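You operate a simulated robot arm through the tools that you are given. There is no shell and no other tool. Be economical: measure what you need, move in short steps, check, and stop when the job is done.

You are at the controls of a simulated two-armed robot. One attempt, no reset.

TASK
Set the valve block to HAND, swap its coil for the 24 V one and cap the IN port.
Fine: HAND first; the old coil goes in the red tray; the red cap fits IN. Set down upright: coil.

It is judged by the outcome, as a careful person would: the job done as asked, and still so three seconds after it is handed in. It fails if anything else is knocked over, pushed out of place, dropped, spilled or broken. A push-on lid holds only when it is set on centred and level and pressed home; a screw cap is set on level and turned clockwise until tight.

THE ROBOT
Two 7-joint arms with two-finger grippers on one trunk, on a base that drives. Base frame: it is fixed to the floor where the robot stands at the start and does not move with it; the origin is under the middle of the robot, x ahead of it, y to its left, z up. Lengths are in m, angles in rad, forces in N, time in s.
The left shoulder is at the start at [0.078, 0.151, 0.988], the right one opposite. With the tool pointing down near the work surface each hand reaches from about 0.24 to 0.78 m from the robot's upright axis, wherever it stands, measured 20 degrees to its own side. Places, roughly: blue knob [0.5, 0.2, 0.9]; brass port [0.5, 0.4, 0.9]; inside of the red tray [0.6, 0.5, 0.9]; stem of the valve block [0.5, 0.3, 0.9]; yellow cap [0.5, 0.3, 0.9]; yellow cap (5x5x3 cm) [0.5, 0.3, 0.9]. Payload 2.54 kg a hand.
Tool frame (each hand has its own): the origin (TCP) lies between the finger pads and is the grasp point; the fingertips stand 0.03 m ahead of it; z points along the fingers, y is the line along which they close. Largest opening 0.116 m; the body of the gripper starts 0.095 m behind the TCP.
Orientation is told as [roll, pitch, yaw] about the base's x, y, z axes, in that order, counted from this pose: with the fingers straight down and closing along the base's y, the tool's x points along the base's -x, its y along +y and its z along -z.

THE INTERFACE
- The arms move only by the tool arm_command. It takes "left_steps", "right_steps" or both (then of equal length, played together; a hand with none holds still); each is a list of rows, each a list of 6 numbers: the shift along the tool's x, y, z in m, then the turn, a rotation vector about the tool's x, y, z in rad. In form: [[dx, dy, dz, rx, ry, rz], ...]. A call has 1 to 12 rows; each row is the pose to reach, as a shift and turn from the pose commanded when the call began, along the tool's axes at that moment. "left_hand" and "right_hand" are, for a hand that has rows, the gripper command, from -1 (shut) to 1 (fully open), values between in proportion, set as the call begins (left out, the last holds). Rows are played at 5 a second. More than 0.05 m and 0.15 rad between two rows, or a gripper value outside its range, and nothing of the call is played. A pose out of reach is approached as far as the arm can. The call stops where the force on the tool passes 40 N (or 10 N more than at its start, if that is more) or the arm is blocked; 0.2 s more then pass. The fingers move at their own pace (about 0.072 m/s each) and stop on an object; they squeeze with about 24 N. The grip force told is the motor's: it shows also when the fingers shut on nothing. Time passes only in rows, and 0.2 s behind the last, so rows that repeat a pose let the fingers close. It gives the time, the measured TCP pose, the force on the tool (base axes), the opening and the grip force at its end, in the units of the frame above (readings bear some noise), with the torque about the TCP (base axes, N m) and any sound that the robot's microphone picked up, and new pictures: "pictures" is both (left out), scene, wrist or none (wrist: the cameras of the hands that moved).
- Cameras (640 x 400 px; columns grow to the right, rows downward): "scene" is now at [0.1475, 0.0338, 1.1682]; the picture's right is [0.39, -0.92, 0.00], its down [0.06, 0.02, -1.00] and it looks along [0.92, 0.39, 0.06] (base axes); focal length 214 px, centre (320, 200). "left" rides on the left gripper at [0.069, 0.015, -0.122] in its tool frame; the picture's right is [-0.21, 0.98, 0.00], its down [-0.83, -0.18, -0.53] and it looks along [-0.52, -0.11, 0.85] (tool axes); focal length 251 px, centre (320, 200). "right" rides on the right gripper at [0.069, -0.015, -0.122] in its tool frame; the picture's right is [0.21, 0.98, 0.00], its down [-0.83, 0.18, -0.53] and it looks along [-0.52, 0.11, 0.85] (tool axes); focal length 251 px, centre (320, 200). There is no depth. A picture from a camera that has moved, and an enlarged one, comes with that camera's place and axes in the base frame and with its lens.
- raise_lower(by): slides the trunk up (or, below 0, down) by that many m; the arms and the scene camera ride with it, the base frame stays. It gives what a move gives, with no picture.
- base_move(legs): drives the robot by 1 to 6 legs, each [ahead, left, turn to the left] in m, m and rad, along the robot's own axes; the way and the turn of a leg run together, so that a leg with both is an arc; at most 1.5 m and 3.142 rad a leg. The arms and the cameras ride along, it lands a little off, and it stops where it bumps. It gives what a move gives, and a new picture of the scene camera.
- pan_tilt(pan, tilt): turns the head with the scene camera to pan (to the left, within 1.396 rad either way) and tilt (down, from -0.506 to 1.204), counted from straight ahead of the robot. It gives what a move gives, and a new picture of the scene camera.
- enlarge(camera, box): a new picture of the part [left, top, right, bottom] of that camera's present view, enlarged. The clock stands still meanwhile.
- hand_in(): hands the job in; it is judged then, once.

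Work in short steps. Places have to be worked out from the pictures, the camera data and where the tool is seen: move nearer, look again, correct. Check each grasp and each placing, and mend what went wrong. You have 120 turns and 260 pictures in all, those below and enlarged ones among them. Open the grippers and draw the arms clear of the work before you hand the job in, unless the task says otherwise; then end with one line.

The tools are called by a JSON object that holds its "api" and its "payload". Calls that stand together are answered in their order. arm_command: Moves the arms, as the interface text tells. Its arguments: {"type":"object","properties":{"left_steps":{"type":"array"},"left_hand":{"type":"number"},"right_steps":{"type":"array"},"right_hand":{"type":"number"},"pictures":{"type":"string","enum":["both","scene","wrist","none"]}},"required":[]} The other tools are called the same way: raise_lower (by) slides the trunk up or down; base_move (legs) drives the base; pan_tilt (pan, tilt) turns the head that bears the scene camera; enlarge (camera, box) takes an enlarged picture of a part of a camera's view; hand_in () hands the job in.

At the start:

```text
time_s: 0.0
left_eef_pos: [0.3551, 0.3735, 1.1764]
left_orientation: [-0.001, -0.002, 0.0]
left_contact_force: [-0.2, 0.3, 0.7]
left_ft_torque: [0.0, -0.01, 0.02]
left_gripper_width: 0.116
left_finger_force: 0.0
right_eef_pos: [0.3311, 0.0248, 1.2245]
right_orientation: [0.0, -0.001, -0.001]
right_contact_force: [-0.4, 0.1, -0.1]
right_ft_torque: [-0.01, 0.01, -0.01]
right_gripper_width: 0.1161
right_finger_force: 0.1
trunk travel left (down, up): [-0.225, 0.064]
robot x, y, heading: [-0.0008, 0.0002, 0.003]
head pan, tilt: [0.401, -0.063]
```

scene: 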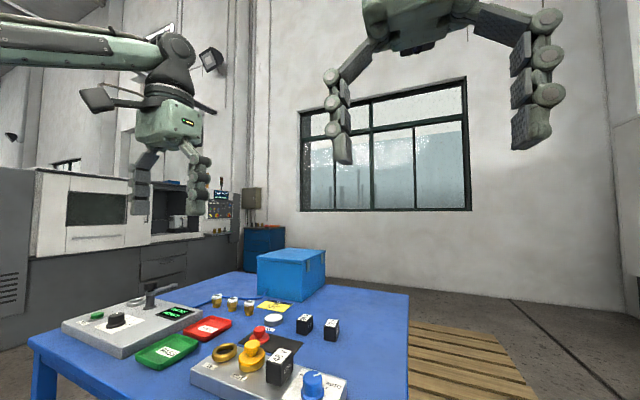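
right: 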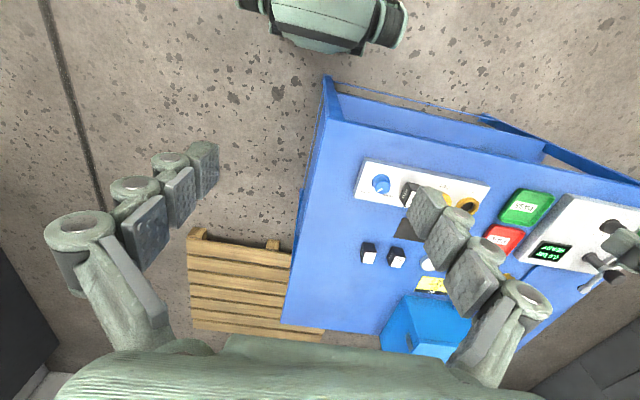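
left: 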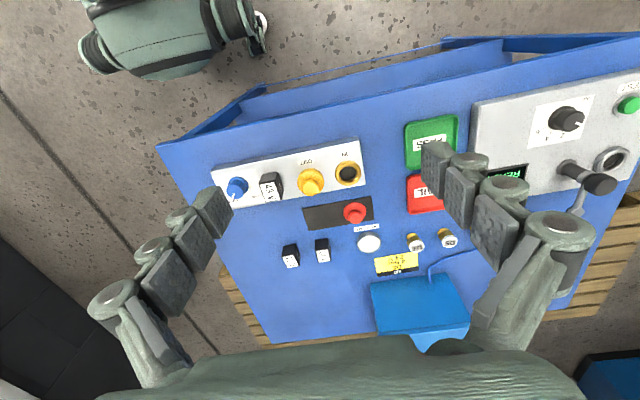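

The bench is seen at the lower edge of the scene view; I tilt the head down to look at the valve block closely.

{"api": "pan_tilt", "payload": {"pan": 0.5, "tilt": 0.75}}

{"api": "enlarge", "payload": {"camera": "left", "box": [200, 120, 460, 282]}}

```text
time_s: 1.1
left_eef_pos: [0.356, 0.3738, 1.1766]
left_orientation: [0.0, -0.001, 0.001]
left_contact_force: [0.1, 0.7, -0.1]
left_ft_torque: [-0.01, 0.02, 0.0]
left_gripper_width: 0.1158
left_finger_force: 0.0
right_eef_pos: [0.3316, 0.0255, 1.2235]
right_orientation: [0.0, 0.0, 0.0]
right_contact_force: [0.6, 0.1, 0.5]
right_ft_torque: [0.02, -0.03, 0.01]
right_gripper_width: 0.116
right_finger_force: 0.0
trunk travel left (down, up): [-0.225, 0.064]
robot x, y, heading: [-0.0, -0.0018, 0.001]
head pan, tilt: [0.499, 0.75]
camera scene: at [0.139, 0.0391, 1.0946], right [0.48, -0.88, 0.0], down [-0.6, -0.33, -0.73], along [0.64, 0.35, -0.68], focal length 214 px, centre (320, 200)
```

scene: 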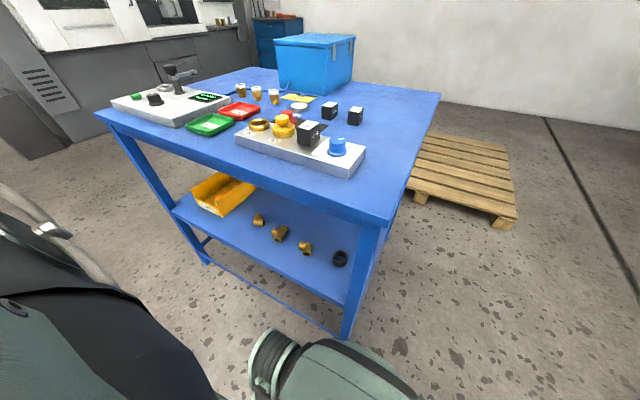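

```text
2.46 times, centred on (330, 201) of left
camera zoom: at [0.2872, 0.3888, 1.2974], right [0.21, 0.98, 0.0], down [0.83, -0.18, 0.53], along [0.52, -0.11, -0.85], focal length 619 px, centre (295, 198)
```

zoom: 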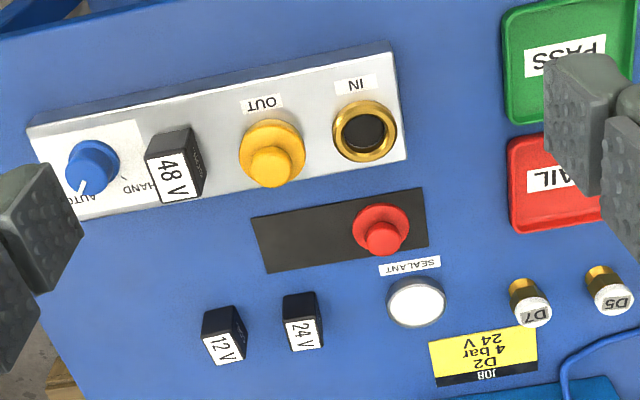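

The block reads: knob (pointer at AUTO), 48 V coil, yellow-capped OUT, open IN; the red cap on a black mat, coils 12 V and 24 V behind. I bring the left hand closer for a sharper view.

{"api": "arm_command", "payload": {"left_steps": [[-0.02, -0.02, 0.025, 0, 0, 0], [-0.04, -0.04, 0.05, 0, 0, 0], [-0.06, -0.06, 0.075, 0, 0, 0], [-0.06, -0.07, 0.09, 0, 0, 0], [-0.06, -0.07, 0.09, 0, 0, 0]], "pictures": "wrist"}}

```text
time_s: 2.3
left_eef_pos: [0.4154, 0.3025, 1.0871]
left_orientation: [-0.001, -0.001, 0.0]
left_contact_force: [0.1, 0.3, 0.5]
left_ft_torque: [0.02, 0.01, -0.02]
left_gripper_width: 0.1157
left_finger_force: 0.1
right_eef_pos: [0.3325, 0.024, 1.2236]
right_orientation: [-0.001, -0.001, 0.0]
right_contact_force: [-0.2, 0.2, 0.3]
right_ft_torque: [0.01, 0.02, 0.01]
right_gripper_width: 0.1158
right_finger_force: 0.2
trunk travel left (down, up): [-0.225, 0.064]
robot x, y, heading: [0.0029, 0.0005, -0.002]
head pan, tilt: [0.499, 0.75]
camera left: at [0.3473, 0.3193, 1.2086], right [0.21, 0.98, 0.0], down [0.83, -0.18, 0.53], along [0.52, -0.11, -0.84], focal length 251 px, centre (320, 200)
```

left: 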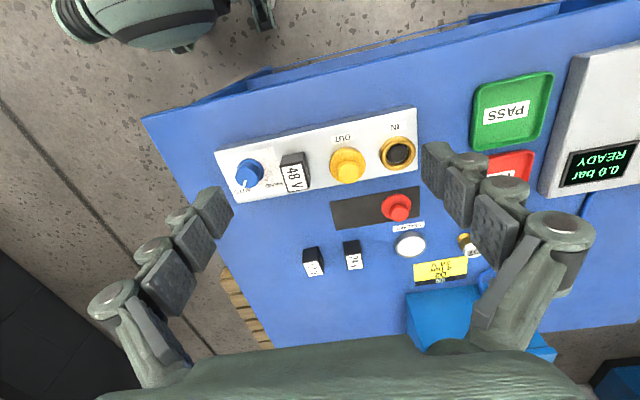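

{"api": "enlarge", "payload": {"camera": "left", "box": [210, 100, 430, 237]}}

{"api": "enlarge", "payload": {"camera": "scene", "box": [200, 70, 380, 182]}}

{"api": "enlarge", "payload": {"camera": "left", "box": [290, 180, 450, 280]}}

```text
2.91 times, centred on (320, 168) of left
camera zoom: at [0.3473, 0.3193, 1.2086], right [0.21, 0.98, 0.0], down [0.83, -0.18, 0.53], along [0.52, -0.11, -0.84], focal length 731 px, centre (320, 292)
```

zoom: 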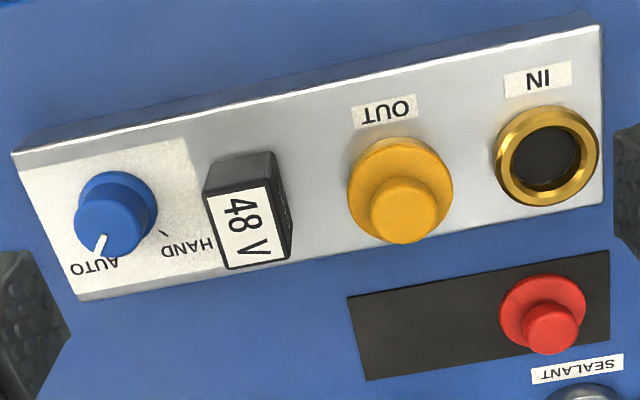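

```text
3.56 times, centred on (290, 126) of scene
camera zoom: at [0.139, 0.0391, 1.0945], right [0.48, -0.88, 0.0], down [-0.6, -0.33, -0.73], along [0.64, 0.35, -0.68], focal length 763 px, centre (427, 463)
```

zoom: 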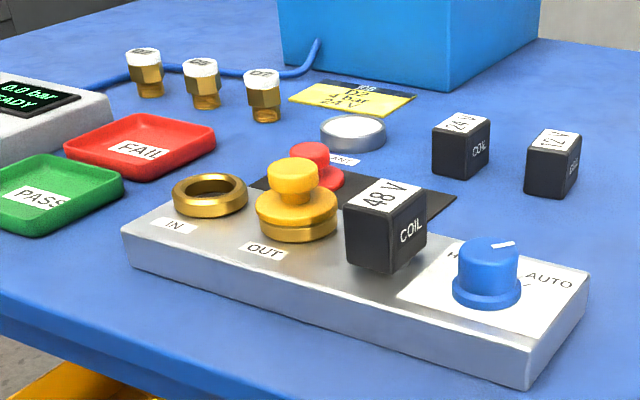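

```text
4.00 times, centred on (370, 230) of left
camera zoom: at [0.3473, 0.3193, 1.2086], right [0.21, 0.98, 0.0], down [0.83, -0.18, 0.53], along [0.52, -0.11, -0.84], focal length 1006 px, centre (120, 80)
```

zoom: 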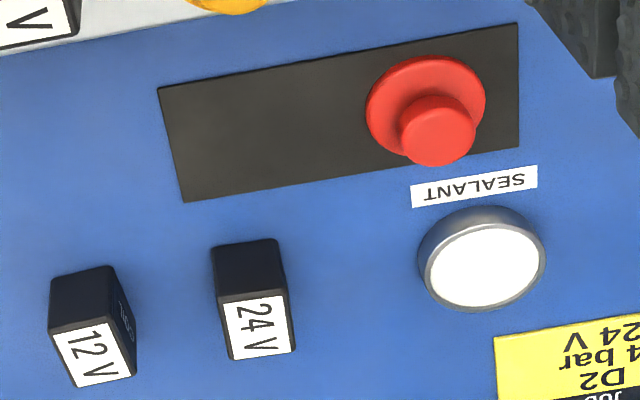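

From both views I put the block square to the base axes: its top at z≈0.87, row centre x≈0.489, knob (0.486,0.189), coil y≈0.256, OUT y≈0.327, IN y≈0.397. The pointer is at −45° (AUTO) and HAND is at about +45°. I bring the left hand above the knob, yawed −45°, with a narrower opening.

{"api": "arm_command", "payload": {"left_steps": [[-0.012, -0.02, 0.01, 0, 0, 0.13], [-0.024, -0.04, 0.03, 0, 0, 0.26], [-0.036, -0.06, 0.05, 0, 0, 0.39], [-0.048, -0.08, 0.07, 0, 0, 0.52], [-0.06, -0.1, 0.09, 0, 0, 0.65], [-0.0706, -0.1135, 0.107, 0, 0, 0.785], [-0.0706, -0.1135, 0.107, 0, 0, 0.785]], "left_hand": 0.0}}

```text
time_s: 3.9
left_eef_pos: [0.4862, 0.1918, 0.979]
left_orientation: [-0.001, -0.003, -0.788]
left_contact_force: [1.3, 0.4, 0.0]
left_ft_torque: [0.02, -0.05, -0.01]
left_gripper_width: 0.058
left_finger_force: 0.0
right_eef_pos: [0.3316, 0.0256, 1.2241]
right_orientation: [0.0, -0.001, 0.0]
right_contact_force: [-0.5, 0.5, -0.1]
right_ft_torque: [0.01, 0.0, 0.0]
right_gripper_width: 0.1161
right_finger_force: 0.1
trunk travel left (down, up): [-0.225, 0.064]
robot x, y, heading: [0.0006, 0.0047, 0.001]
head pan, tilt: [0.499, 0.75]
camera scene: at [0.1388, 0.0391, 1.0945], right [0.48, -0.88, 0.0], down [-0.6, -0.33, -0.73], along [0.64, 0.35, -0.68], focal length 214 px, centre (320, 200)
camera left: at [0.4484, 0.2514, 1.1006], right [0.84, 0.54, 0.0], down [0.45, -0.71, 0.54], along [0.29, -0.45, -0.84], focal length 251 px, centre (320, 200)
```

scene: 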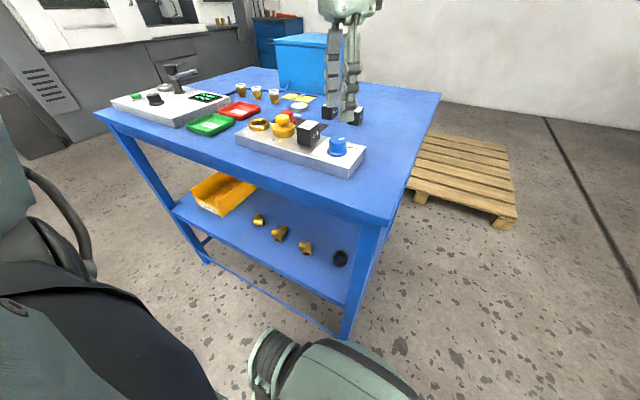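
left: 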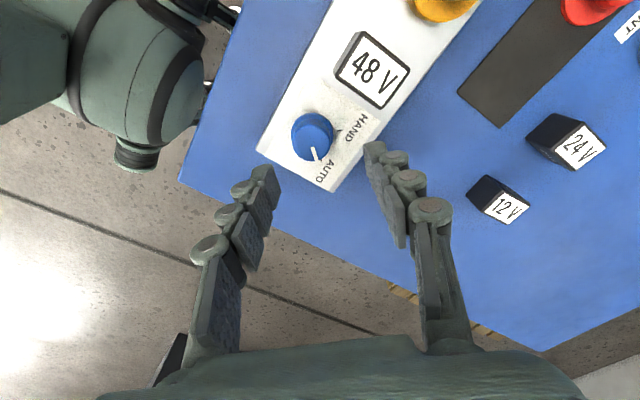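

The knob centre reads about (0.484, 0.192), right under the hand. I lower to grasp height with a stop on force.

{"api": "arm_command", "payload": {"left_steps": [[0.0014, -0.0014, 0.035, 0, 0, 0], [0.0014, -0.0014, 0.055, 0, 0, 0], [0.0014, -0.0014, 0.068, 0, 0, 0], [0.0014, -0.0014, 0.068, 0, 0, 0]]}}

{"api": "enlarge", "payload": {"camera": "scene", "box": [270, 70, 400, 182]}}

```text
time_s: 4.9
left_eef_pos: [0.481, 0.1901, 0.9112]
left_orientation: [0.001, -0.002, -0.785]
left_contact_force: [0.3, 0.2, -0.4]
left_ft_torque: [0.0, 0.03, -0.02]
left_gripper_width: 0.0578
left_finger_force: 0.1
right_eef_pos: [0.332, 0.0249, 1.223]
right_orientation: [0.0, -0.001, -0.001]
right_contact_force: [-0.3, 0.1, 0.3]
right_ft_torque: [0.0, -0.01, -0.03]
right_gripper_width: 0.116
right_finger_force: 0.0
trunk travel left (down, up): [-0.225, 0.064]
robot x, y, heading: [0.0008, -0.0009, -0.0]
head pan, tilt: [0.499, 0.75]
camera scene: at [0.1389, 0.0391, 1.0945], right [0.48, -0.88, 0.0], down [-0.6, -0.33, -0.73], along [0.64, 0.35, -0.68], focal length 214 px, centre (320, 200)
camera left: at [0.4452, 0.2489, 1.0324], right [0.84, 0.54, 0.0], down [0.46, -0.71, 0.53], along [0.29, -0.45, -0.84], focal length 251 px, centre (320, 200)
```

scene: 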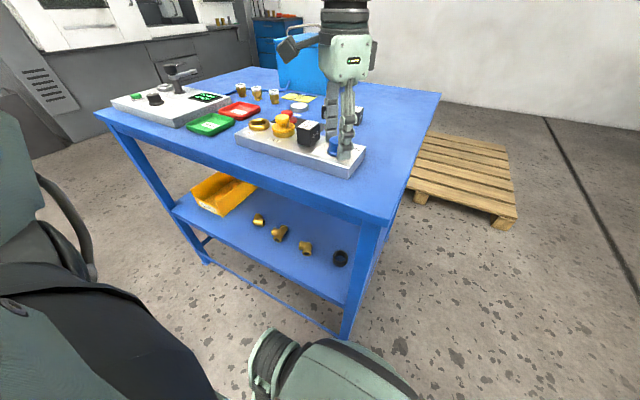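
left: 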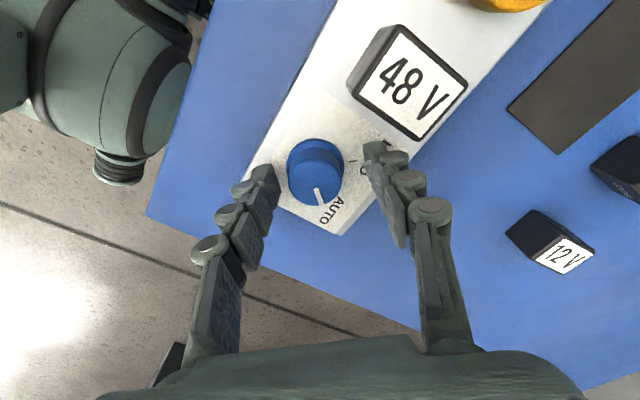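

```text
3.57 times, centred on (335, 126) of scene
camera zoom: at [0.1389, 0.0391, 1.0945], right [0.48, -0.88, 0.0], down [-0.6, -0.33, -0.73], along [0.64, 0.35, -0.68], focal length 766 px, centre (266, 464)
```

zoom: 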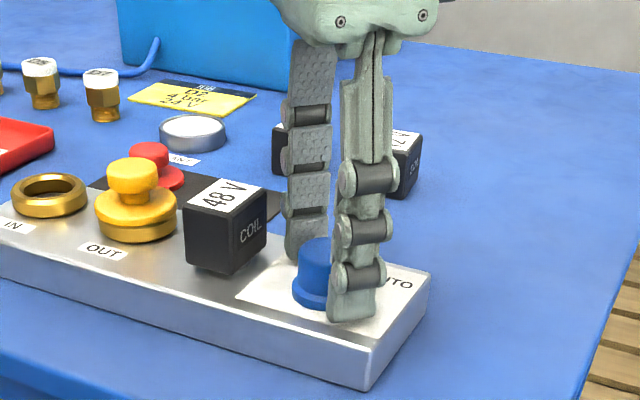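

The fingers straddle the knob. I shift 2 mm to centre, close on it and check the grip.

{"api": "arm_command", "payload": {"left_steps": [[-0.002, 0, 0.002, 0, 0, 0], [-0.002, 0, 0.002, 0, 0, 0], [-0.002, 0, 0.002, 0, 0, 0], [-0.002, 0, 0.002, 0, 0, 0]], "left_hand": -1, "pictures": "wrist"}}

```text
time_s: 5.9
left_eef_pos: [0.4831, 0.1854, 0.9085]
left_orientation: [-0.002, 0.0, -0.787]
left_contact_force: [-19.5, -13.6, -1.5]
left_ft_torque: [-0.41, 0.38, 0.04]
left_gripper_width: 0.0306
left_finger_force: 45.6
right_eef_pos: [0.3301, 0.0232, 1.2247]
right_orientation: [0.001, -0.001, 0.0]
right_contact_force: [-1.0, 0.2, -0.6]
right_ft_torque: [0.03, -0.01, -0.03]
right_gripper_width: 0.1161
right_finger_force: 0.0
trunk travel left (down, up): [-0.225, 0.064]
robot x, y, heading: [-0.0005, -0.0014, -0.001]
head pan, tilt: [0.499, 0.75]
camera left: at [0.4452, 0.2455, 1.0305], right [0.84, 0.54, 0.0], down [0.46, -0.71, 0.53], along [0.29, -0.45, -0.85], focal length 251 px, centre (320, 200)
```

left: 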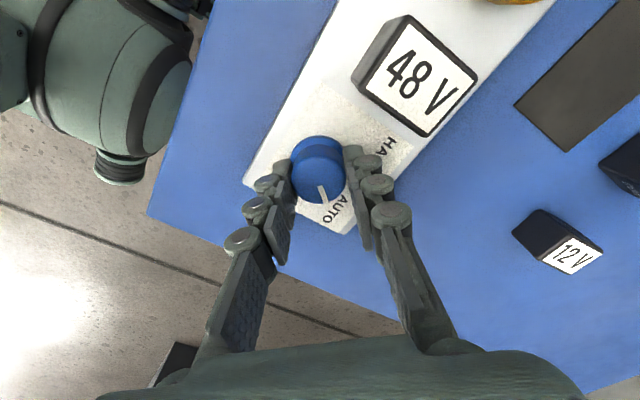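

The knob is gripped (30.6 mm), but a side load of about 24 N shows I'm off along the tool's +y; I shift −2 mm along y to relieve it.

{"api": "arm_command", "payload": {"left_steps": [[0, -0.001, 0, 0, 0, 0], [0, -0.002, 0, 0, 0, 0], [0, -0.002, 0, 0, 0, 0]], "pictures": "none"}}

```text
time_s: 6.7
left_eef_pos: [0.4828, 0.1857, 0.9083]
left_orientation: [-0.004, 0.002, -0.785]
left_contact_force: [-17.6, -9.7, -16.4]
left_ft_torque: [-0.93, -0.29, 0.03]
left_gripper_width: 0.0307
left_finger_force: 44.3
right_eef_pos: [0.3319, 0.0249, 1.2237]
right_orientation: [0.001, 0.0, 0.0]
right_contact_force: [-0.8, -0.2, -0.3]
right_ft_torque: [0.0, 0.02, -0.01]
right_gripper_width: 0.1159
right_finger_force: 0.1
trunk travel left (down, up): [-0.225, 0.064]
robot x, y, heading: [0.0026, 0.0003, -0.002]
head pan, tilt: [0.499, 0.75]
```

The load barely fell and a downward pull appeared; I open to relax the arm and read where it actually sits.

{"api": "arm_command", "payload": {"left_steps": [[0, 0, 0, 0, 0, 0], [0, 0, 0, 0, 0, 0], [0, 0, 0, 0, 0, 0]], "left_hand": 0.0, "pictures": "wrist"}}

```text
time_s: 7.5
left_eef_pos: [0.4843, 0.1855, 0.9098]
left_orientation: [0.001, -0.002, -0.783]
left_contact_force: [-0.2, -0.6, -0.2]
left_ft_torque: [-0.01, 0.04, -0.01]
left_gripper_width: 0.0581
left_finger_force: 0.0
right_eef_pos: [0.3327, 0.0246, 1.2248]
right_orientation: [0.0, 0.001, 0.0]
right_contact_force: [-0.4, 0.1, 0.3]
right_ft_torque: [-0.01, -0.03, 0.03]
right_gripper_width: 0.1156
right_finger_force: 0.1
trunk travel left (down, up): [-0.225, 0.064]
robot x, y, heading: [0.001, 0.0021, -0.0]
head pan, tilt: [0.499, 0.75]
camera left: at [0.4463, 0.246, 1.0315], right [0.84, 0.54, 0.0], down [0.46, -0.71, 0.54], along [0.29, -0.45, -0.84], focal length 251 px, centre (320, 200)
```

left: 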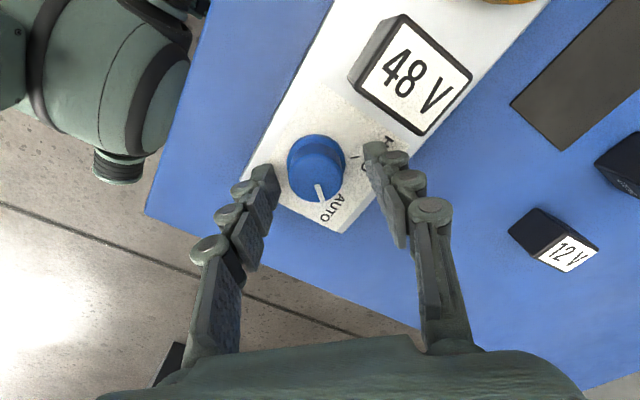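

Relaxed at (0.484,0.1855); the knob sits about 6 px (≈3 mm) to the tool's −y of the finger middle. I shift, then close again.

{"api": "arm_command", "payload": {"left_steps": [[0, -0.003, 0, 0, 0, 0], [0, -0.003, 0, 0, 0, 0]], "pictures": "none"}}

{"api": "arm_command", "payload": {"left_steps": [[0, 0, 0, 0, 0, 0], [0, 0, 0, 0, 0, 0], [0, 0, 0, 0, 0, 0]], "left_hand": -1, "pictures": "none"}}

```text
time_s: 8.1
left_eef_pos: [0.4805, 0.1844, 0.9094]
left_orientation: [0.0, -0.002, -0.784]
left_contact_force: [0.4, 0.7, 0.4]
left_ft_torque: [-0.01, 0.0, 0.03]
left_gripper_width: 0.0582
left_finger_force: 0.0
right_eef_pos: [0.3327, 0.0246, 1.2244]
right_orientation: [0.0, 0.0, 0.0]
right_contact_force: [-0.9, 0.5, 0.9]
right_ft_torque: [-0.03, 0.01, -0.01]
right_gripper_width: 0.116
right_finger_force: 0.1
trunk travel left (down, up): [-0.225, 0.064]
robot x, y, heading: [0.0012, -0.0013, 0.006]
head pan, tilt: [0.499, 0.75]
```

```text
time_s: 8.9
left_eef_pos: [0.483, 0.1858, 0.9086]
left_orientation: [0.0, -0.002, -0.783]
left_contact_force: [7.0, 7.8, 2.8]
left_ft_torque: [0.59, -0.04, -0.07]
left_gripper_width: 0.0308
left_finger_force: 45.2
right_eef_pos: [0.332, 0.0263, 1.2235]
right_orientation: [0.001, 0.001, 0.0]
right_contact_force: [0.5, -0.6, -1.0]
right_ft_torque: [-0.01, -0.01, -0.02]
right_gripper_width: 0.116
right_finger_force: 0.1
trunk travel left (down, up): [-0.225, 0.064]
robot x, y, heading: [0.0011, -0.0003, 0.0]
head pan, tilt: [0.499, 0.75]
```

Side load is only about 10 N now; the knob axis is near (0.483,0.186). I turn it counter-clockwise (seen from above) by about 85° toward HAND.

{"api": "arm_command", "payload": {"left_steps": [[0, 0.001, 0, 0, 0, -0.14], [0, 0.001, 0, 0, 0, -0.28], [0, 0.001, 0, 0, 0, -0.42], [0, 0.001, 0, 0, 0, -0.56], [0, 0.001, 0, 0, 0, -0.7], [0, 0.001, 0, 0, 0, -0.84], [0, 0.001, 0, 0, 0, -0.98], [0, 0.001, 0, 0, 0, -1.12], [0, 0.001, 0, 0, 0, -1.26], [0, 0.001, 0, 0, 0, -1.4], [0, 0.001, 0, 0, 0, -1.5], [0, 0.001, 0, 0, 0, -1.5]]}}

```text
time_s: 11.5
left_eef_pos: [0.4827, 0.1886, 0.9081]
left_orientation: [0.003, -0.001, 0.714]
left_contact_force: [-4.0, 31.9, 12.6]
left_ft_torque: [1.06, -0.33, -0.54]
left_gripper_width: 0.0309
left_finger_force: 44.8
right_eef_pos: [0.3304, 0.0274, 1.2232]
right_orientation: [-0.001, -0.003, -0.001]
right_contact_force: [0.6, 0.5, -0.3]
right_ft_torque: [-0.04, -0.04, -0.03]
right_gripper_width: 0.1157
right_finger_force: 0.1
trunk travel left (down, up): [-0.225, 0.064]
robot x, y, heading: [0.0006, 0.0013, 0.001]
head pan, tilt: [0.499, 0.75]
camera scene: at [0.1376, 0.0413, 1.0945], right [0.48, -0.88, 0.0], down [-0.6, -0.33, -0.73], along [0.64, 0.35, -0.68], focal length 214 px, centre (320, 200)
camera left: at [0.4207, 0.1548, 1.0299], right [-0.48, 0.88, 0.0], down [0.74, 0.4, 0.54], along [0.47, 0.26, -0.84], focal length 251 px, centre (320, 200)
```

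scene: 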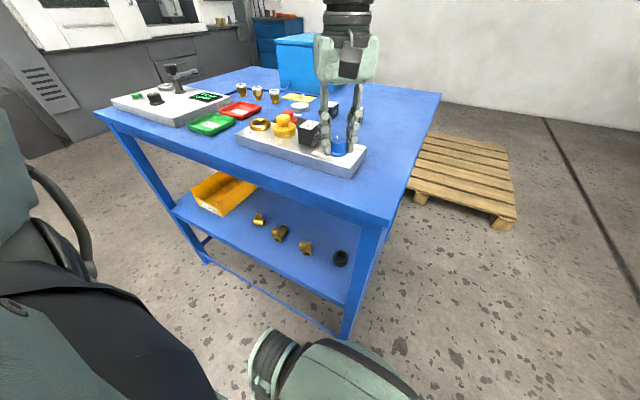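
left: 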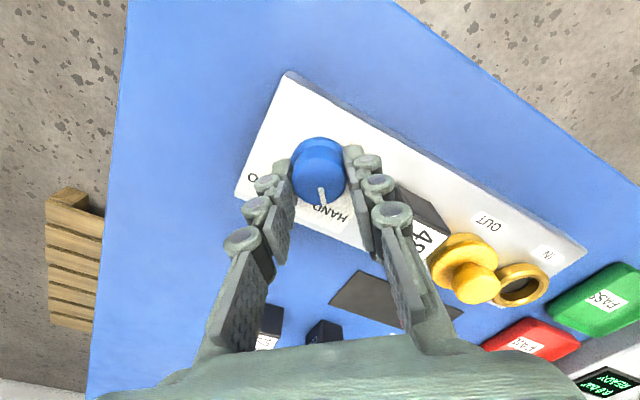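

The knob turned with the hand and the pointer now faces HAND. I open the fingers and look closely.

{"api": "arm_command", "payload": {"left_steps": [[0, 0, 0, 0, 0, 0], [0, 0, 0, 0, 0, 0], [0, 0, 0, 0, 0, 0]], "left_hand": 0.0, "pictures": "none"}}

{"api": "enlarge", "payload": {"camera": "left", "box": [220, 80, 420, 205]}}

```text
time_s: 12.3
left_eef_pos: [0.4836, 0.185, 0.909]
left_orientation: [-0.002, 0.0, 0.716]
left_contact_force: [-0.1, 0.0, -0.9]
left_ft_torque: [-0.03, 0.01, 0.01]
left_gripper_width: 0.0583
left_finger_force: 0.1
right_eef_pos: [0.333, 0.0257, 1.2237]
right_orientation: [0.0, -0.001, 0.001]
right_contact_force: [-0.3, 0.3, 0.2]
right_ft_torque: [-0.02, 0.06, 0.02]
right_gripper_width: 0.1159
right_finger_force: 0.1
trunk travel left (down, up): [-0.225, 0.064]
robot x, y, heading: [0.0023, 0.001, -0.001]
head pan, tilt: [0.499, 0.75]
```

```text
3.20 times, centred on (320, 142) of left
camera zoom: at [0.4222, 0.1515, 1.0304], right [-0.48, 0.88, 0.0], down [0.74, 0.41, 0.53], along [0.47, 0.25, -0.85], focal length 805 px, centre (320, 384)
```

zoom: 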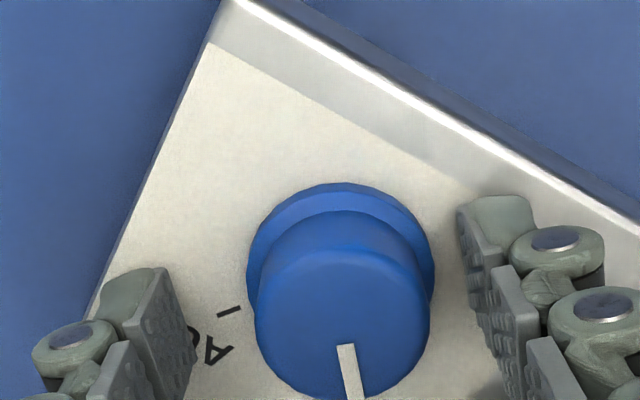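

I lift clear of the knob so I can see the pointer in full and then plan the coil.

{"api": "arm_command", "payload": {"left_steps": [[0, 0.001, -0.04, 0, 0, 0], [0, 0.001, -0.08, 0, 0, 0], [0, 0.0, -0.12, 0, 0, 0], [0.0, 0.0, -0.14, 0, 0, 0], [0.0, 0.0, -0.14, 0, 0, 0]], "pictures": "wrist"}}

{"api": "enlarge", "payload": {"camera": "scene", "box": [220, 90, 380, 190]}}

```text
time_s: 13.5
left_eef_pos: [0.482, 0.1856, 1.0496]
left_orientation: [0.0, 0.001, 0.715]
left_contact_force: [0.4, 0.6, -0.4]
left_ft_torque: [0.01, 0.02, 0.01]
left_gripper_width: 0.0581
left_finger_force: 0.0
right_eef_pos: [0.3322, 0.0244, 1.2247]
right_orientation: [0.0, 0.002, 0.002]
right_contact_force: [-0.1, 0.3, -0.1]
right_ft_torque: [0.01, 0.0, 0.01]
right_gripper_width: 0.1162
right_finger_force: 0.1
trunk travel left (down, up): [-0.225, 0.064]
robot x, y, heading: [-0.0012, 0.0021, -0.004]
head pan, tilt: [0.499, 0.75]
camera left: at [0.4213, 0.1525, 1.171], right [-0.48, 0.88, 0.0], down [0.74, 0.41, 0.53], along [0.47, 0.26, -0.85], focal length 251 px, centre (320, 200)
```

left: 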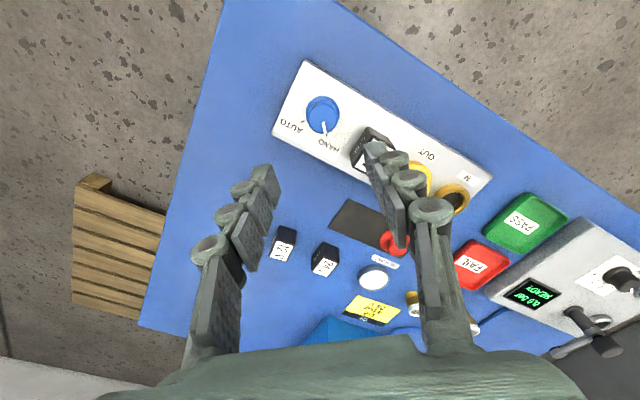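

```text
4.00 times, centred on (300, 140) of scene
camera zoom: at [0.139, 0.0391, 1.0945], right [0.48, -0.88, 0.0], down [-0.6, -0.33, -0.73], along [0.64, 0.35, -0.68], focal length 858 px, centre (400, 440)
```

zoom: 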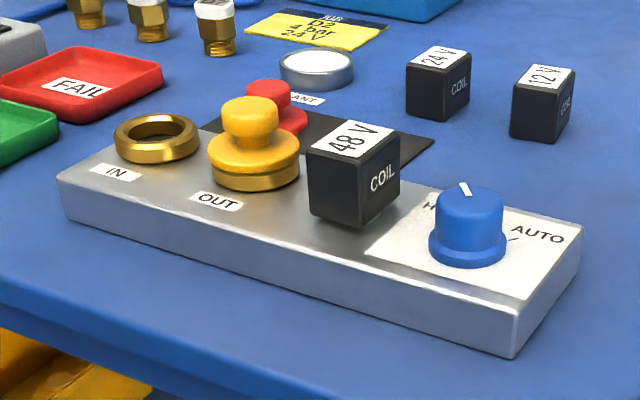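

{"api": "enlarge", "payload": {"camera": "left", "box": [265, 80, 385, 155]}}

```text
5.33 times, centred on (325, 118) of left
camera zoom: at [0.4213, 0.1525, 1.171], right [-0.48, 0.88, 0.0], down [0.74, 0.41, 0.53], along [0.47, 0.26, -0.85], focal length 1341 px, centre (293, 640)
```

zoom: 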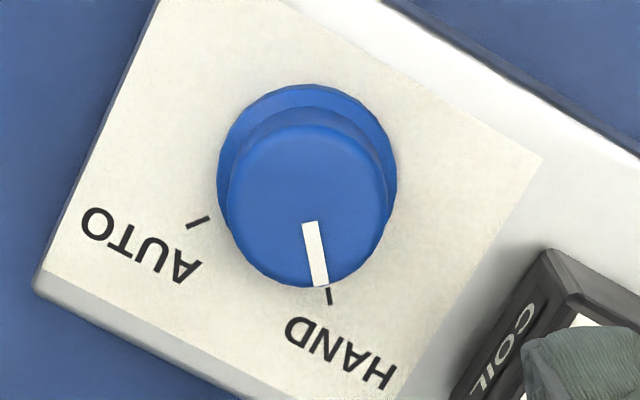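

The pointer is exactly on the HAND tick. Next I go above the 48 V coil with the fingers closing along x (yaw +90°).

{"api": "arm_command", "payload": {"left_steps": [[-0.009, 0.008, 0, 0, 0, -0.143], [-0.018, 0.016, 0, 0, 0, -0.286], [-0.027, 0.025, 0.01, 0, 0, -0.429], [-0.036, 0.033, 0.03, 0, 0, -0.572], [-0.045, 0.041, 0.04, 0, 0, -0.715], [-0.0519, 0.049, 0.05, 0, 0, -0.856], [-0.0519, 0.049, 0.05, 0, 0, -0.856]], "left_hand": 0.2}}

```text
time_s: 15.1
left_eef_pos: [0.4903, 0.2573, 0.9999]
left_orientation: [-0.001, 0.0, 1.571]
left_contact_force: [-0.4, -0.3, -1.5]
left_ft_torque: [0.01, 0.01, 0.0]
left_gripper_width: 0.0695
left_finger_force: 0.1
right_eef_pos: [0.3329, 0.0246, 1.2245]
right_orientation: [0.001, 0.0, 0.0]
right_contact_force: [-0.2, -0.3, 0.0]
right_ft_torque: [0.02, -0.02, 0.0]
right_gripper_width: 0.1161
right_finger_force: 0.1
trunk travel left (down, up): [-0.225, 0.064]
robot x, y, heading: [-0.0006, 0.002, -0.003]
head pan, tilt: [0.499, 0.75]
camera scene: at [0.139, 0.039, 1.0945], right [0.48, -0.88, 0.0], down [-0.6, -0.33, -0.73], along [0.64, 0.35, -0.68], focal length 214 px, centre (320, 200)
camera left: at [0.4756, 0.188, 1.122], right [-0.98, 0.21, 0.0], down [0.18, 0.83, 0.53], along [0.11, 0.52, -0.85], focal length 251 px, centre (320, 200)
```

scene: 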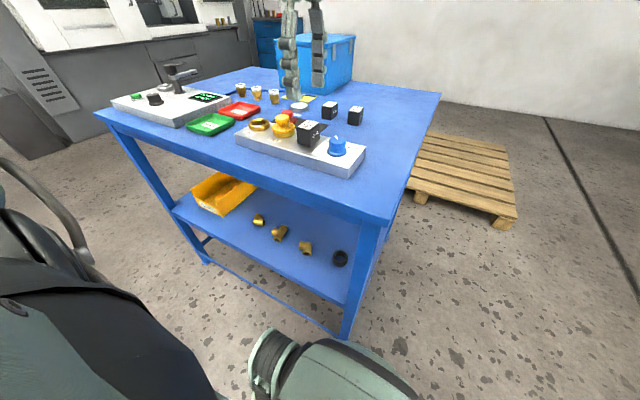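
left: 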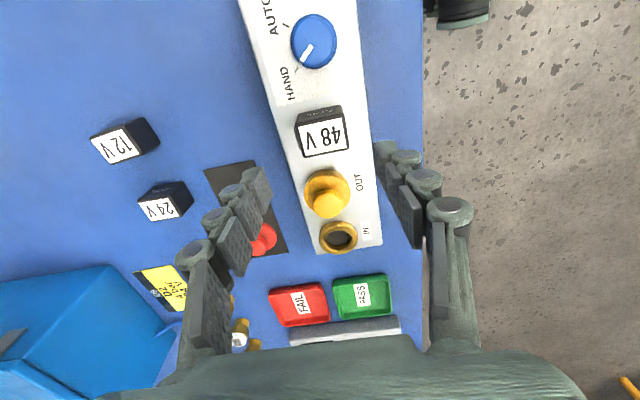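

{"api": "enlarge", "payload": {"camera": "left", "box": [250, 80, 410, 180]}}

```text
4.00 times, centred on (330, 130) of left
camera zoom: at [0.4756, 0.188, 1.122], right [-0.98, 0.21, 0.0], down [0.18, 0.83, 0.53], along [0.11, 0.52, -0.85], focal length 1006 px, centre (280, 480)
```

zoom: 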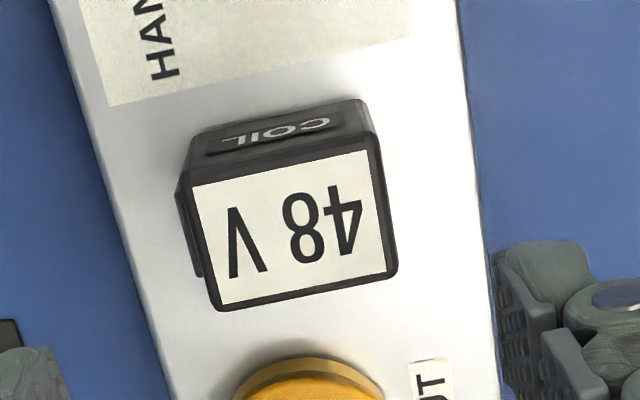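

The 48 V coil centres on about (0.487,0.2555), is ≈39 mm wide and its top is at z≈0.913. I descend around it.

{"api": "arm_command", "payload": {"left_steps": [[0.0015, 0.003, 0.04, 0, 0, 0], [0.0015, 0.003, 0.07, 0, 0, 0], [0.0015, 0.003, 0.091, 0, 0, 0], [0.0015, 0.003, 0.091, 0, 0, 0]], "pictures": "both"}}

{"api": "enlarge", "payload": {"camera": "scene", "box": [220, 90, 380, 190]}}

```text
time_s: 16.1
left_eef_pos: [0.4872, 0.2534, 0.9071]
left_orientation: [-0.002, 0.0, 1.573]
left_contact_force: [0.1, 0.2, -0.5]
left_ft_torque: [0.0, 0.0, -0.02]
left_gripper_width: 0.0695
left_finger_force: 0.3
right_eef_pos: [0.3322, 0.0248, 1.2243]
right_orientation: [0.001, 0.001, 0.0]
right_contact_force: [0.5, -1.1, 0.5]
right_ft_torque: [0.01, 0.0, 0.0]
right_gripper_width: 0.1161
right_finger_force: 0.0
trunk travel left (down, up): [-0.225, 0.064]
robot x, y, heading: [-0.0013, -0.0011, -0.003]
head pan, tilt: [0.499, 0.75]
camera scene: at [0.1389, 0.0391, 1.0945], right [0.48, -0.88, 0.0], down [-0.6, -0.33, -0.73], along [0.64, 0.35, -0.68], focal length 214 px, centre (320, 200)
camera left: at [0.4723, 0.1841, 1.0289], right [-0.98, 0.21, 0.0], down [0.18, 0.83, 0.53], along [0.11, 0.52, -0.85], focal length 251 px, centre (320, 200)
```

scene: 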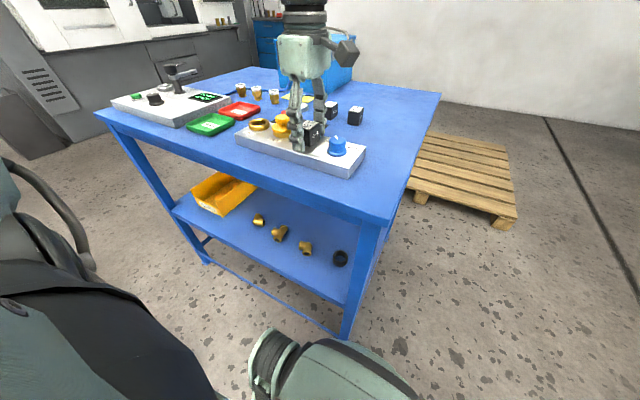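
left: 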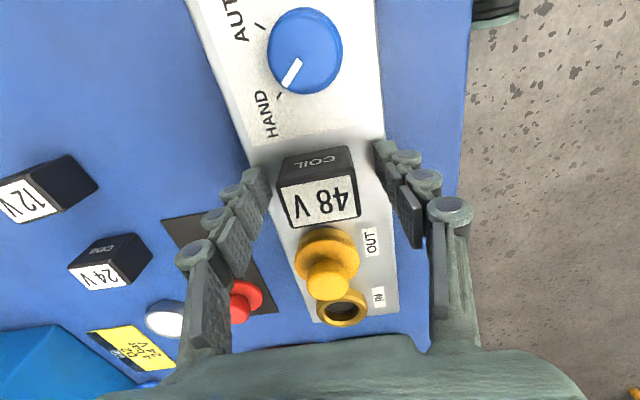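

```text
4.00 times, centred on (300, 140) of scene
camera zoom: at [0.1389, 0.0391, 1.0945], right [0.48, -0.88, 0.0], down [-0.6, -0.33, -0.73], along [0.64, 0.35, -0.68], focal length 858 px, centre (400, 440)
```

zoom: 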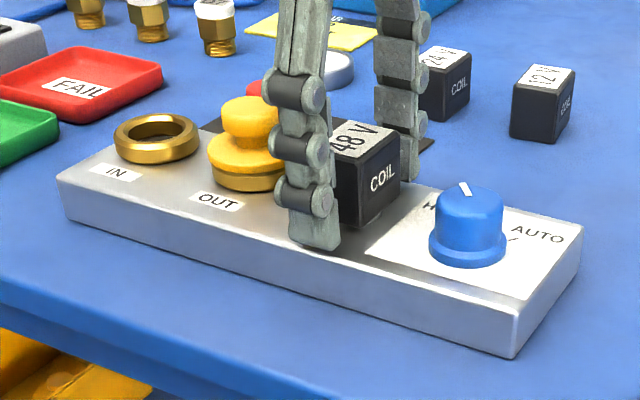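

The fingers straddle the coil; I nudge +2 mm in y and close.

{"api": "arm_command", "payload": {"left_steps": [[-0.0025, 0, 0, 0, 0, 0], [-0.0025, 0, 0, 0, 0, 0], [-0.0025, 0, 0, 0, 0, 0], [-0.0025, 0, 0, 0, 0, 0]], "left_hand": -1, "pictures": "wrist"}}

```text
time_s: 17.1
left_eef_pos: [0.4877, 0.2566, 0.907]
left_orientation: [-0.001, 0.0, 1.572]
left_contact_force: [1.0, 0.9, -0.2]
left_ft_torque: [-0.04, -0.01, 0.0]
left_gripper_width: 0.0412
left_finger_force: 23.9
right_eef_pos: [0.3319, 0.0262, 1.2234]
right_orientation: [0.002, -0.001, 0.0]
right_contact_force: [-0.4, 1.1, -1.3]
right_ft_torque: [-0.04, -0.01, -0.01]
right_gripper_width: 0.1159
right_finger_force: 0.0
trunk travel left (down, up): [-0.225, 0.064]
robot x, y, heading: [-0.001, -0.0021, 0.0]
head pan, tilt: [0.499, 0.75]
camera left: at [0.4728, 0.1874, 1.0295], right [-0.98, 0.21, 0.0], down [0.18, 0.83, 0.53], along [0.11, 0.52, -0.85], focal length 251 px, centre (320, 200)
```

left: 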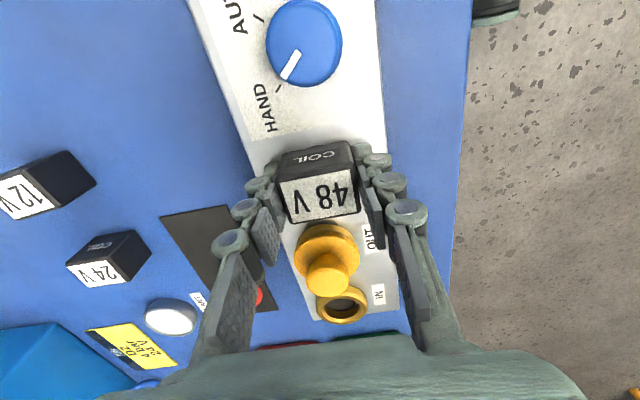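

The coil is held (41 mm, no side load). I lift straight up.

{"api": "arm_command", "payload": {"left_steps": [[0, 0, -0.01, 0, 0, 0], [0, 0, -0.02, 0, 0, 0], [0, 0, -0.04, 0, 0, 0], [0, 0, -0.065, 0, 0, 0], [0, 0, -0.09, 0, 0, 0], [0, 0, -0.09, 0, 0, 0]]}}

{"api": "enlarge", "payload": {"camera": "scene", "box": [180, 50, 380, 175]}}

```text
time_s: 18.5
left_eef_pos: [0.4887, 0.257, 0.9969]
left_orientation: [-0.001, 0.001, 1.57]
left_contact_force: [-0.3, -0.5, -1.5]
left_ft_torque: [-0.03, 0.0, -0.05]
left_gripper_width: 0.0412
left_finger_force: 23.9
right_eef_pos: [0.3325, 0.0252, 1.2239]
right_orientation: [-0.001, -0.002, 0.0]
right_contact_force: [0.0, 0.2, -0.3]
right_ft_torque: [-0.01, -0.02, -0.03]
right_gripper_width: 0.116
right_finger_force: 0.1
trunk travel left (down, up): [-0.225, 0.064]
robot x, y, heading: [-0.0011, -0.0007, 0.004]
head pan, tilt: [0.499, 0.75]
camera scene: at [0.1391, 0.0392, 1.0945], right [0.48, -0.88, 0.0], down [-0.6, -0.33, -0.73], along [0.64, 0.35, -0.68], focal length 214 px, centre (320, 200)
camera left: at [0.4738, 0.1886, 1.1191], right [-0.98, 0.21, 0.0], down [0.18, 0.83, 0.53], along [0.11, 0.52, -0.85], focal length 251 px, centre (320, 200)
```

scene: 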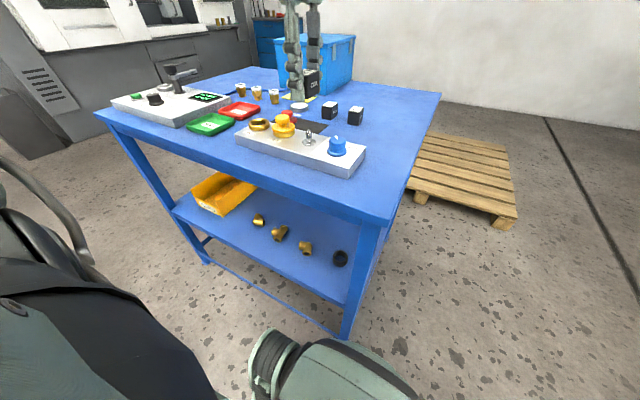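
left: 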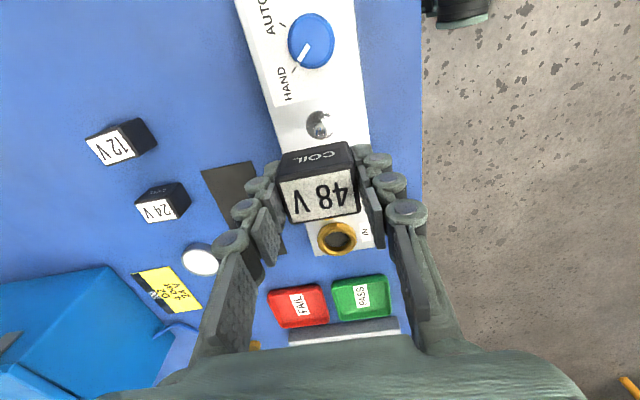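

```text
3.20 times, centred on (280, 112) of scene
camera zoom: at [0.1391, 0.0392, 1.0945], right [0.48, -0.88, 0.0], down [-0.6, -0.33, -0.73], along [0.64, 0.35, -0.68], focal length 686 px, centre (448, 480)
```

zoom: 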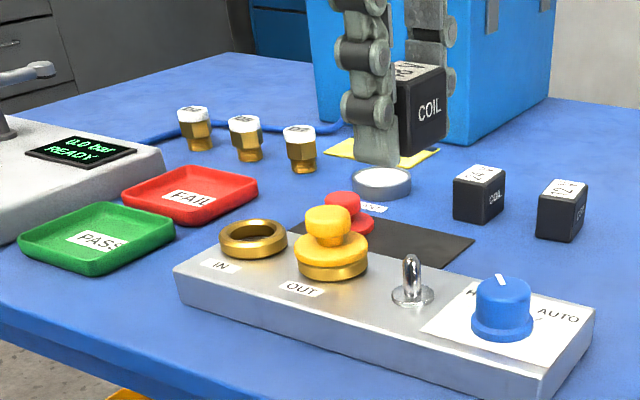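

The coil came off cleanly and the stem shows. The red FAIL tray centres on about (0.593,0.56), at the edge of reach, so I drive 0.15 m to the left along the table edge, with the load held high.

{"api": "base_move", "payload": {"legs": [[0.0, 0.15, 0.0]]}}

```text
time_s: 20.6
left_eef_pos: [0.4875, 0.4036, 0.9974]
left_orientation: [0.0, 0.0, 1.573]
left_contact_force: [-0.2, -0.1, -0.9]
left_ft_torque: [0.0, 0.01, -0.01]
left_gripper_width: 0.0413
left_finger_force: 24.6
right_eef_pos: [0.3335, 0.1704, 1.2245]
right_orientation: [0.0, 0.0, 0.001]
right_contact_force: [-0.1, 1.2, -0.7]
right_ft_torque: [0.03, 0.02, -0.01]
right_gripper_width: 0.1159
right_finger_force: 0.1
trunk travel left (down, up): [-0.225, 0.064]
robot x, y, heading: [0.0003, 0.1466, 0.001]
head pan, tilt: [0.499, 0.75]
camera scene: at [0.139, 0.1854, 1.0945], right [0.48, -0.88, 0.0], down [-0.6, -0.33, -0.73], along [0.64, 0.35, -0.68], focal length 214 px, centre (320, 200)
```

scene: 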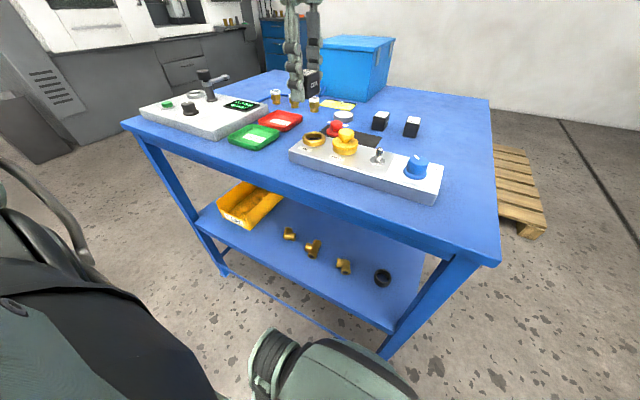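

The base moved 0.147 m. Now the hand goes above the tray centre.

{"api": "arm_command", "payload": {"left_steps": [[-0.031, -0.021, 0, 0, 0, 0], [-0.062, -0.042, 0, 0, 0, 0], [-0.093, -0.063, 0, 0, 0, 0], [-0.124, -0.084, 0, 0, 0, 0], [-0.1524, -0.1055, 0, 0, 0, 0], [-0.1524, -0.1055, 0, 0, 0, 0]]}}

{"api": "enlarge", "payload": {"camera": "scene", "box": [200, 60, 360, 160]}}

```text
time_s: 22.0
left_eef_pos: [0.5924, 0.5558, 0.994]
left_orientation: [0.0, -0.002, 1.57]
left_contact_force: [-0.1, 0.5, -1.3]
left_ft_torque: [0.04, -0.02, 0.02]
left_gripper_width: 0.0412
left_finger_force: 23.9
right_eef_pos: [0.3326, 0.1705, 1.2237]
right_orientation: [0.0, -0.001, 0.0]
right_contact_force: [-1.4, -0.8, 0.0]
right_ft_torque: [-0.05, -0.01, -0.03]
right_gripper_width: 0.1161
right_finger_force: 0.0
trunk travel left (down, up): [-0.225, 0.064]
robot x, y, heading: [0.002, 0.1481, 0.001]
head pan, tilt: [0.499, 0.75]
camera scene: at [0.1388, 0.1851, 1.0945], right [0.48, -0.88, 0.0], down [-0.6, -0.33, -0.73], along [0.64, 0.35, -0.68], focal length 214 px, centre (320, 200)
camera left: at [0.5781, 0.4874, 1.1151], right [-0.98, 0.21, 0.0], down [0.18, 0.83, 0.53], along [0.11, 0.52, -0.85], focal length 251 px, centre (320, 200)
```

scene: 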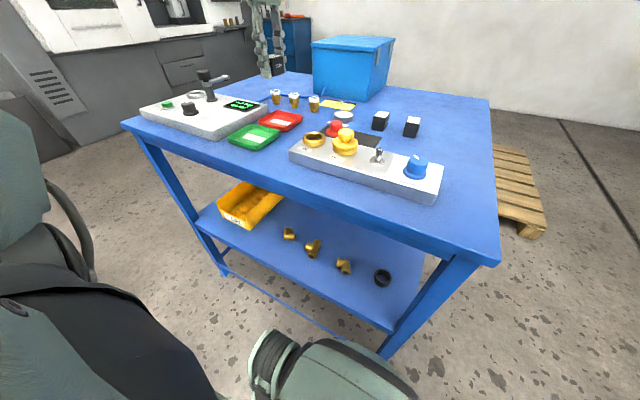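
left: 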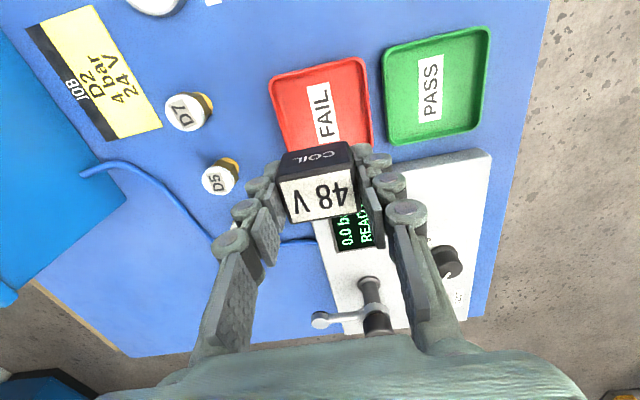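

```text
4.00 times, centred on (280, 110) of scene
camera zoom: at [0.1388, 0.1851, 1.0945], right [0.48, -0.88, 0.0], down [-0.6, -0.33, -0.73], along [0.64, 0.35, -0.68], focal length 858 px, centre (480, 560)
```

zoom: 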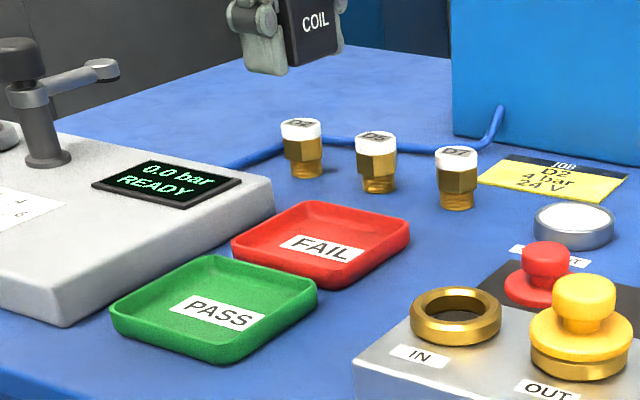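

The tray spans about x 0.54–0.63, y 0.507–0.60; I aim at its centre (0.585,0.553) and lower most of the way.

{"api": "arm_command", "payload": {"left_steps": [[0.003, 0.0074, 0.02, 0, 0, 0], [0.003, 0.0074, 0.05, 0, 0, 0], [0.003, 0.0074, 0.08, 0, 0, 0], [0.003, 0.0074, 0.092, 0, 0, 0], [0.003, 0.0074, 0.092, 0, 0, 0]]}}

{"api": "enlarge", "payload": {"camera": "scene", "box": [200, 60, 360, 160]}}

```text
time_s: 23.2
left_eef_pos: [0.589, 0.5526, 0.9042]
left_orientation: [0.0, 0.001, 1.57]
left_contact_force: [0.3, -0.1, -0.3]
left_ft_torque: [0.0, 0.0, 0.02]
left_gripper_width: 0.0416
left_finger_force: 24.1
right_eef_pos: [0.3335, 0.1717, 1.2246]
right_orientation: [-0.001, 0.001, 0.001]
right_contact_force: [-0.4, 0.4, -0.5]
right_ft_torque: [0.0, 0.01, -0.02]
right_gripper_width: 0.116
right_finger_force: 0.1
trunk travel left (down, up): [-0.225, 0.064]
robot x, y, heading: [0.0004, 0.145, 0.001]
head pan, tilt: [0.499, 0.75]
camera scene: at [0.139, 0.1852, 1.0945], right [0.48, -0.88, 0.0], down [-0.6, -0.33, -0.73], along [0.64, 0.35, -0.68], focal length 214 px, centre (320, 200)
camera left: at [0.573, 0.4853, 1.0261], right [-0.98, 0.21, 0.0], down [0.18, 0.83, 0.53], along [0.11, 0.52, -0.85], focal length 251 px, centre (320, 200)
```

scene: 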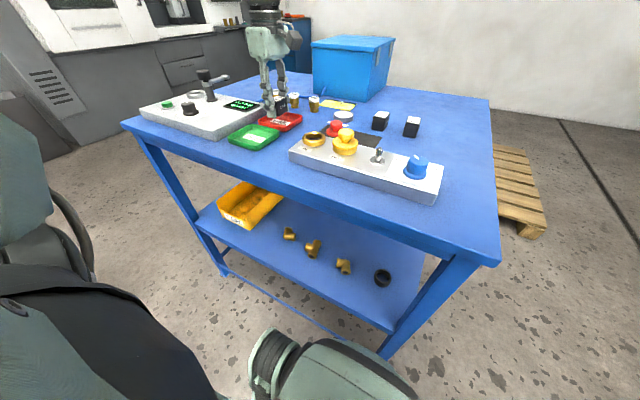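
left: 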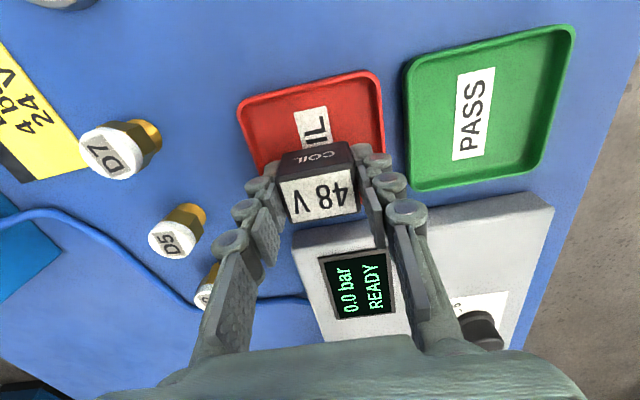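

```text
4.00 times, centred on (280, 110) of scene
camera zoom: at [0.139, 0.1852, 1.0945], right [0.48, -0.88, 0.0], down [-0.6, -0.33, -0.73], along [0.64, 0.35, -0.68], focal length 858 px, centre (480, 560)
```

zoom: 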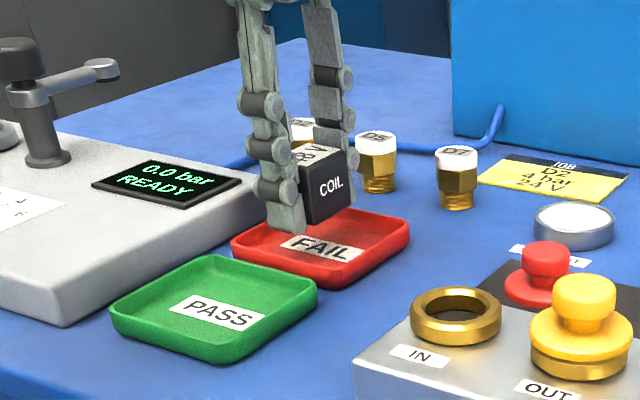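

The coil is centred over the tray with ~25–30 mm to go. I lower slowly, stopping on contact.

{"api": "arm_command", "payload": {"left_steps": [[0.004, 0.002, 0.012, 0, 0, 0], [0.004, 0.002, 0.018, 0, 0, 0], [0.004, 0.002, 0.021, 0, 0, 0], [0.004, 0.002, 0.023, 0, 0, 0]], "pictures": "none"}}

{"api": "enlarge", "payload": {"camera": "scene", "box": [230, 70, 330, 150]}}

```text
time_s: 24.2
left_eef_pos: [0.5865, 0.548, 0.8823]
left_orientation: [-0.006, -0.001, 1.573]
left_contact_force: [3.4, 3.3, 9.2]
left_ft_torque: [0.11, 0.17, -0.1]
left_gripper_width: 0.0414
left_finger_force: 24.0
right_eef_pos: [0.3319, 0.1721, 1.2249]
right_orientation: [0.001, -0.001, 0.0]
right_contact_force: [0.2, -0.8, -0.3]
right_ft_torque: [-0.01, -0.01, 0.01]
right_gripper_width: 0.116
right_finger_force: 0.0
trunk travel left (down, up): [-0.225, 0.064]
robot x, y, heading: [-0.0032, 0.1451, 0.003]
head pan, tilt: [0.499, 0.75]
```

```text
5.00 times, centred on (280, 110) of scene
camera zoom: at [0.1386, 0.185, 1.0948], right [0.48, -0.88, 0.0], down [-0.6, -0.33, -0.73], along [0.64, 0.35, -0.68], focal length 1072 px, centre (520, 650)
```

zoom: 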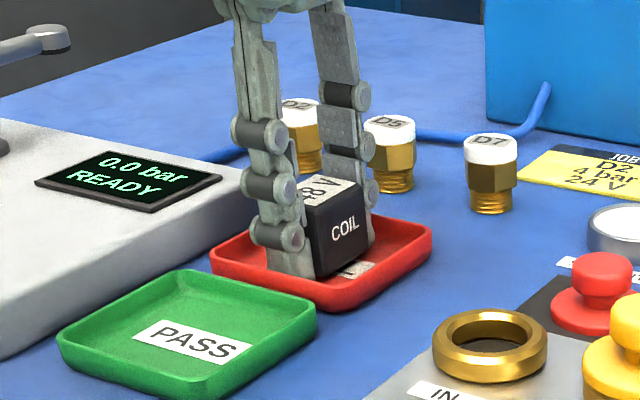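

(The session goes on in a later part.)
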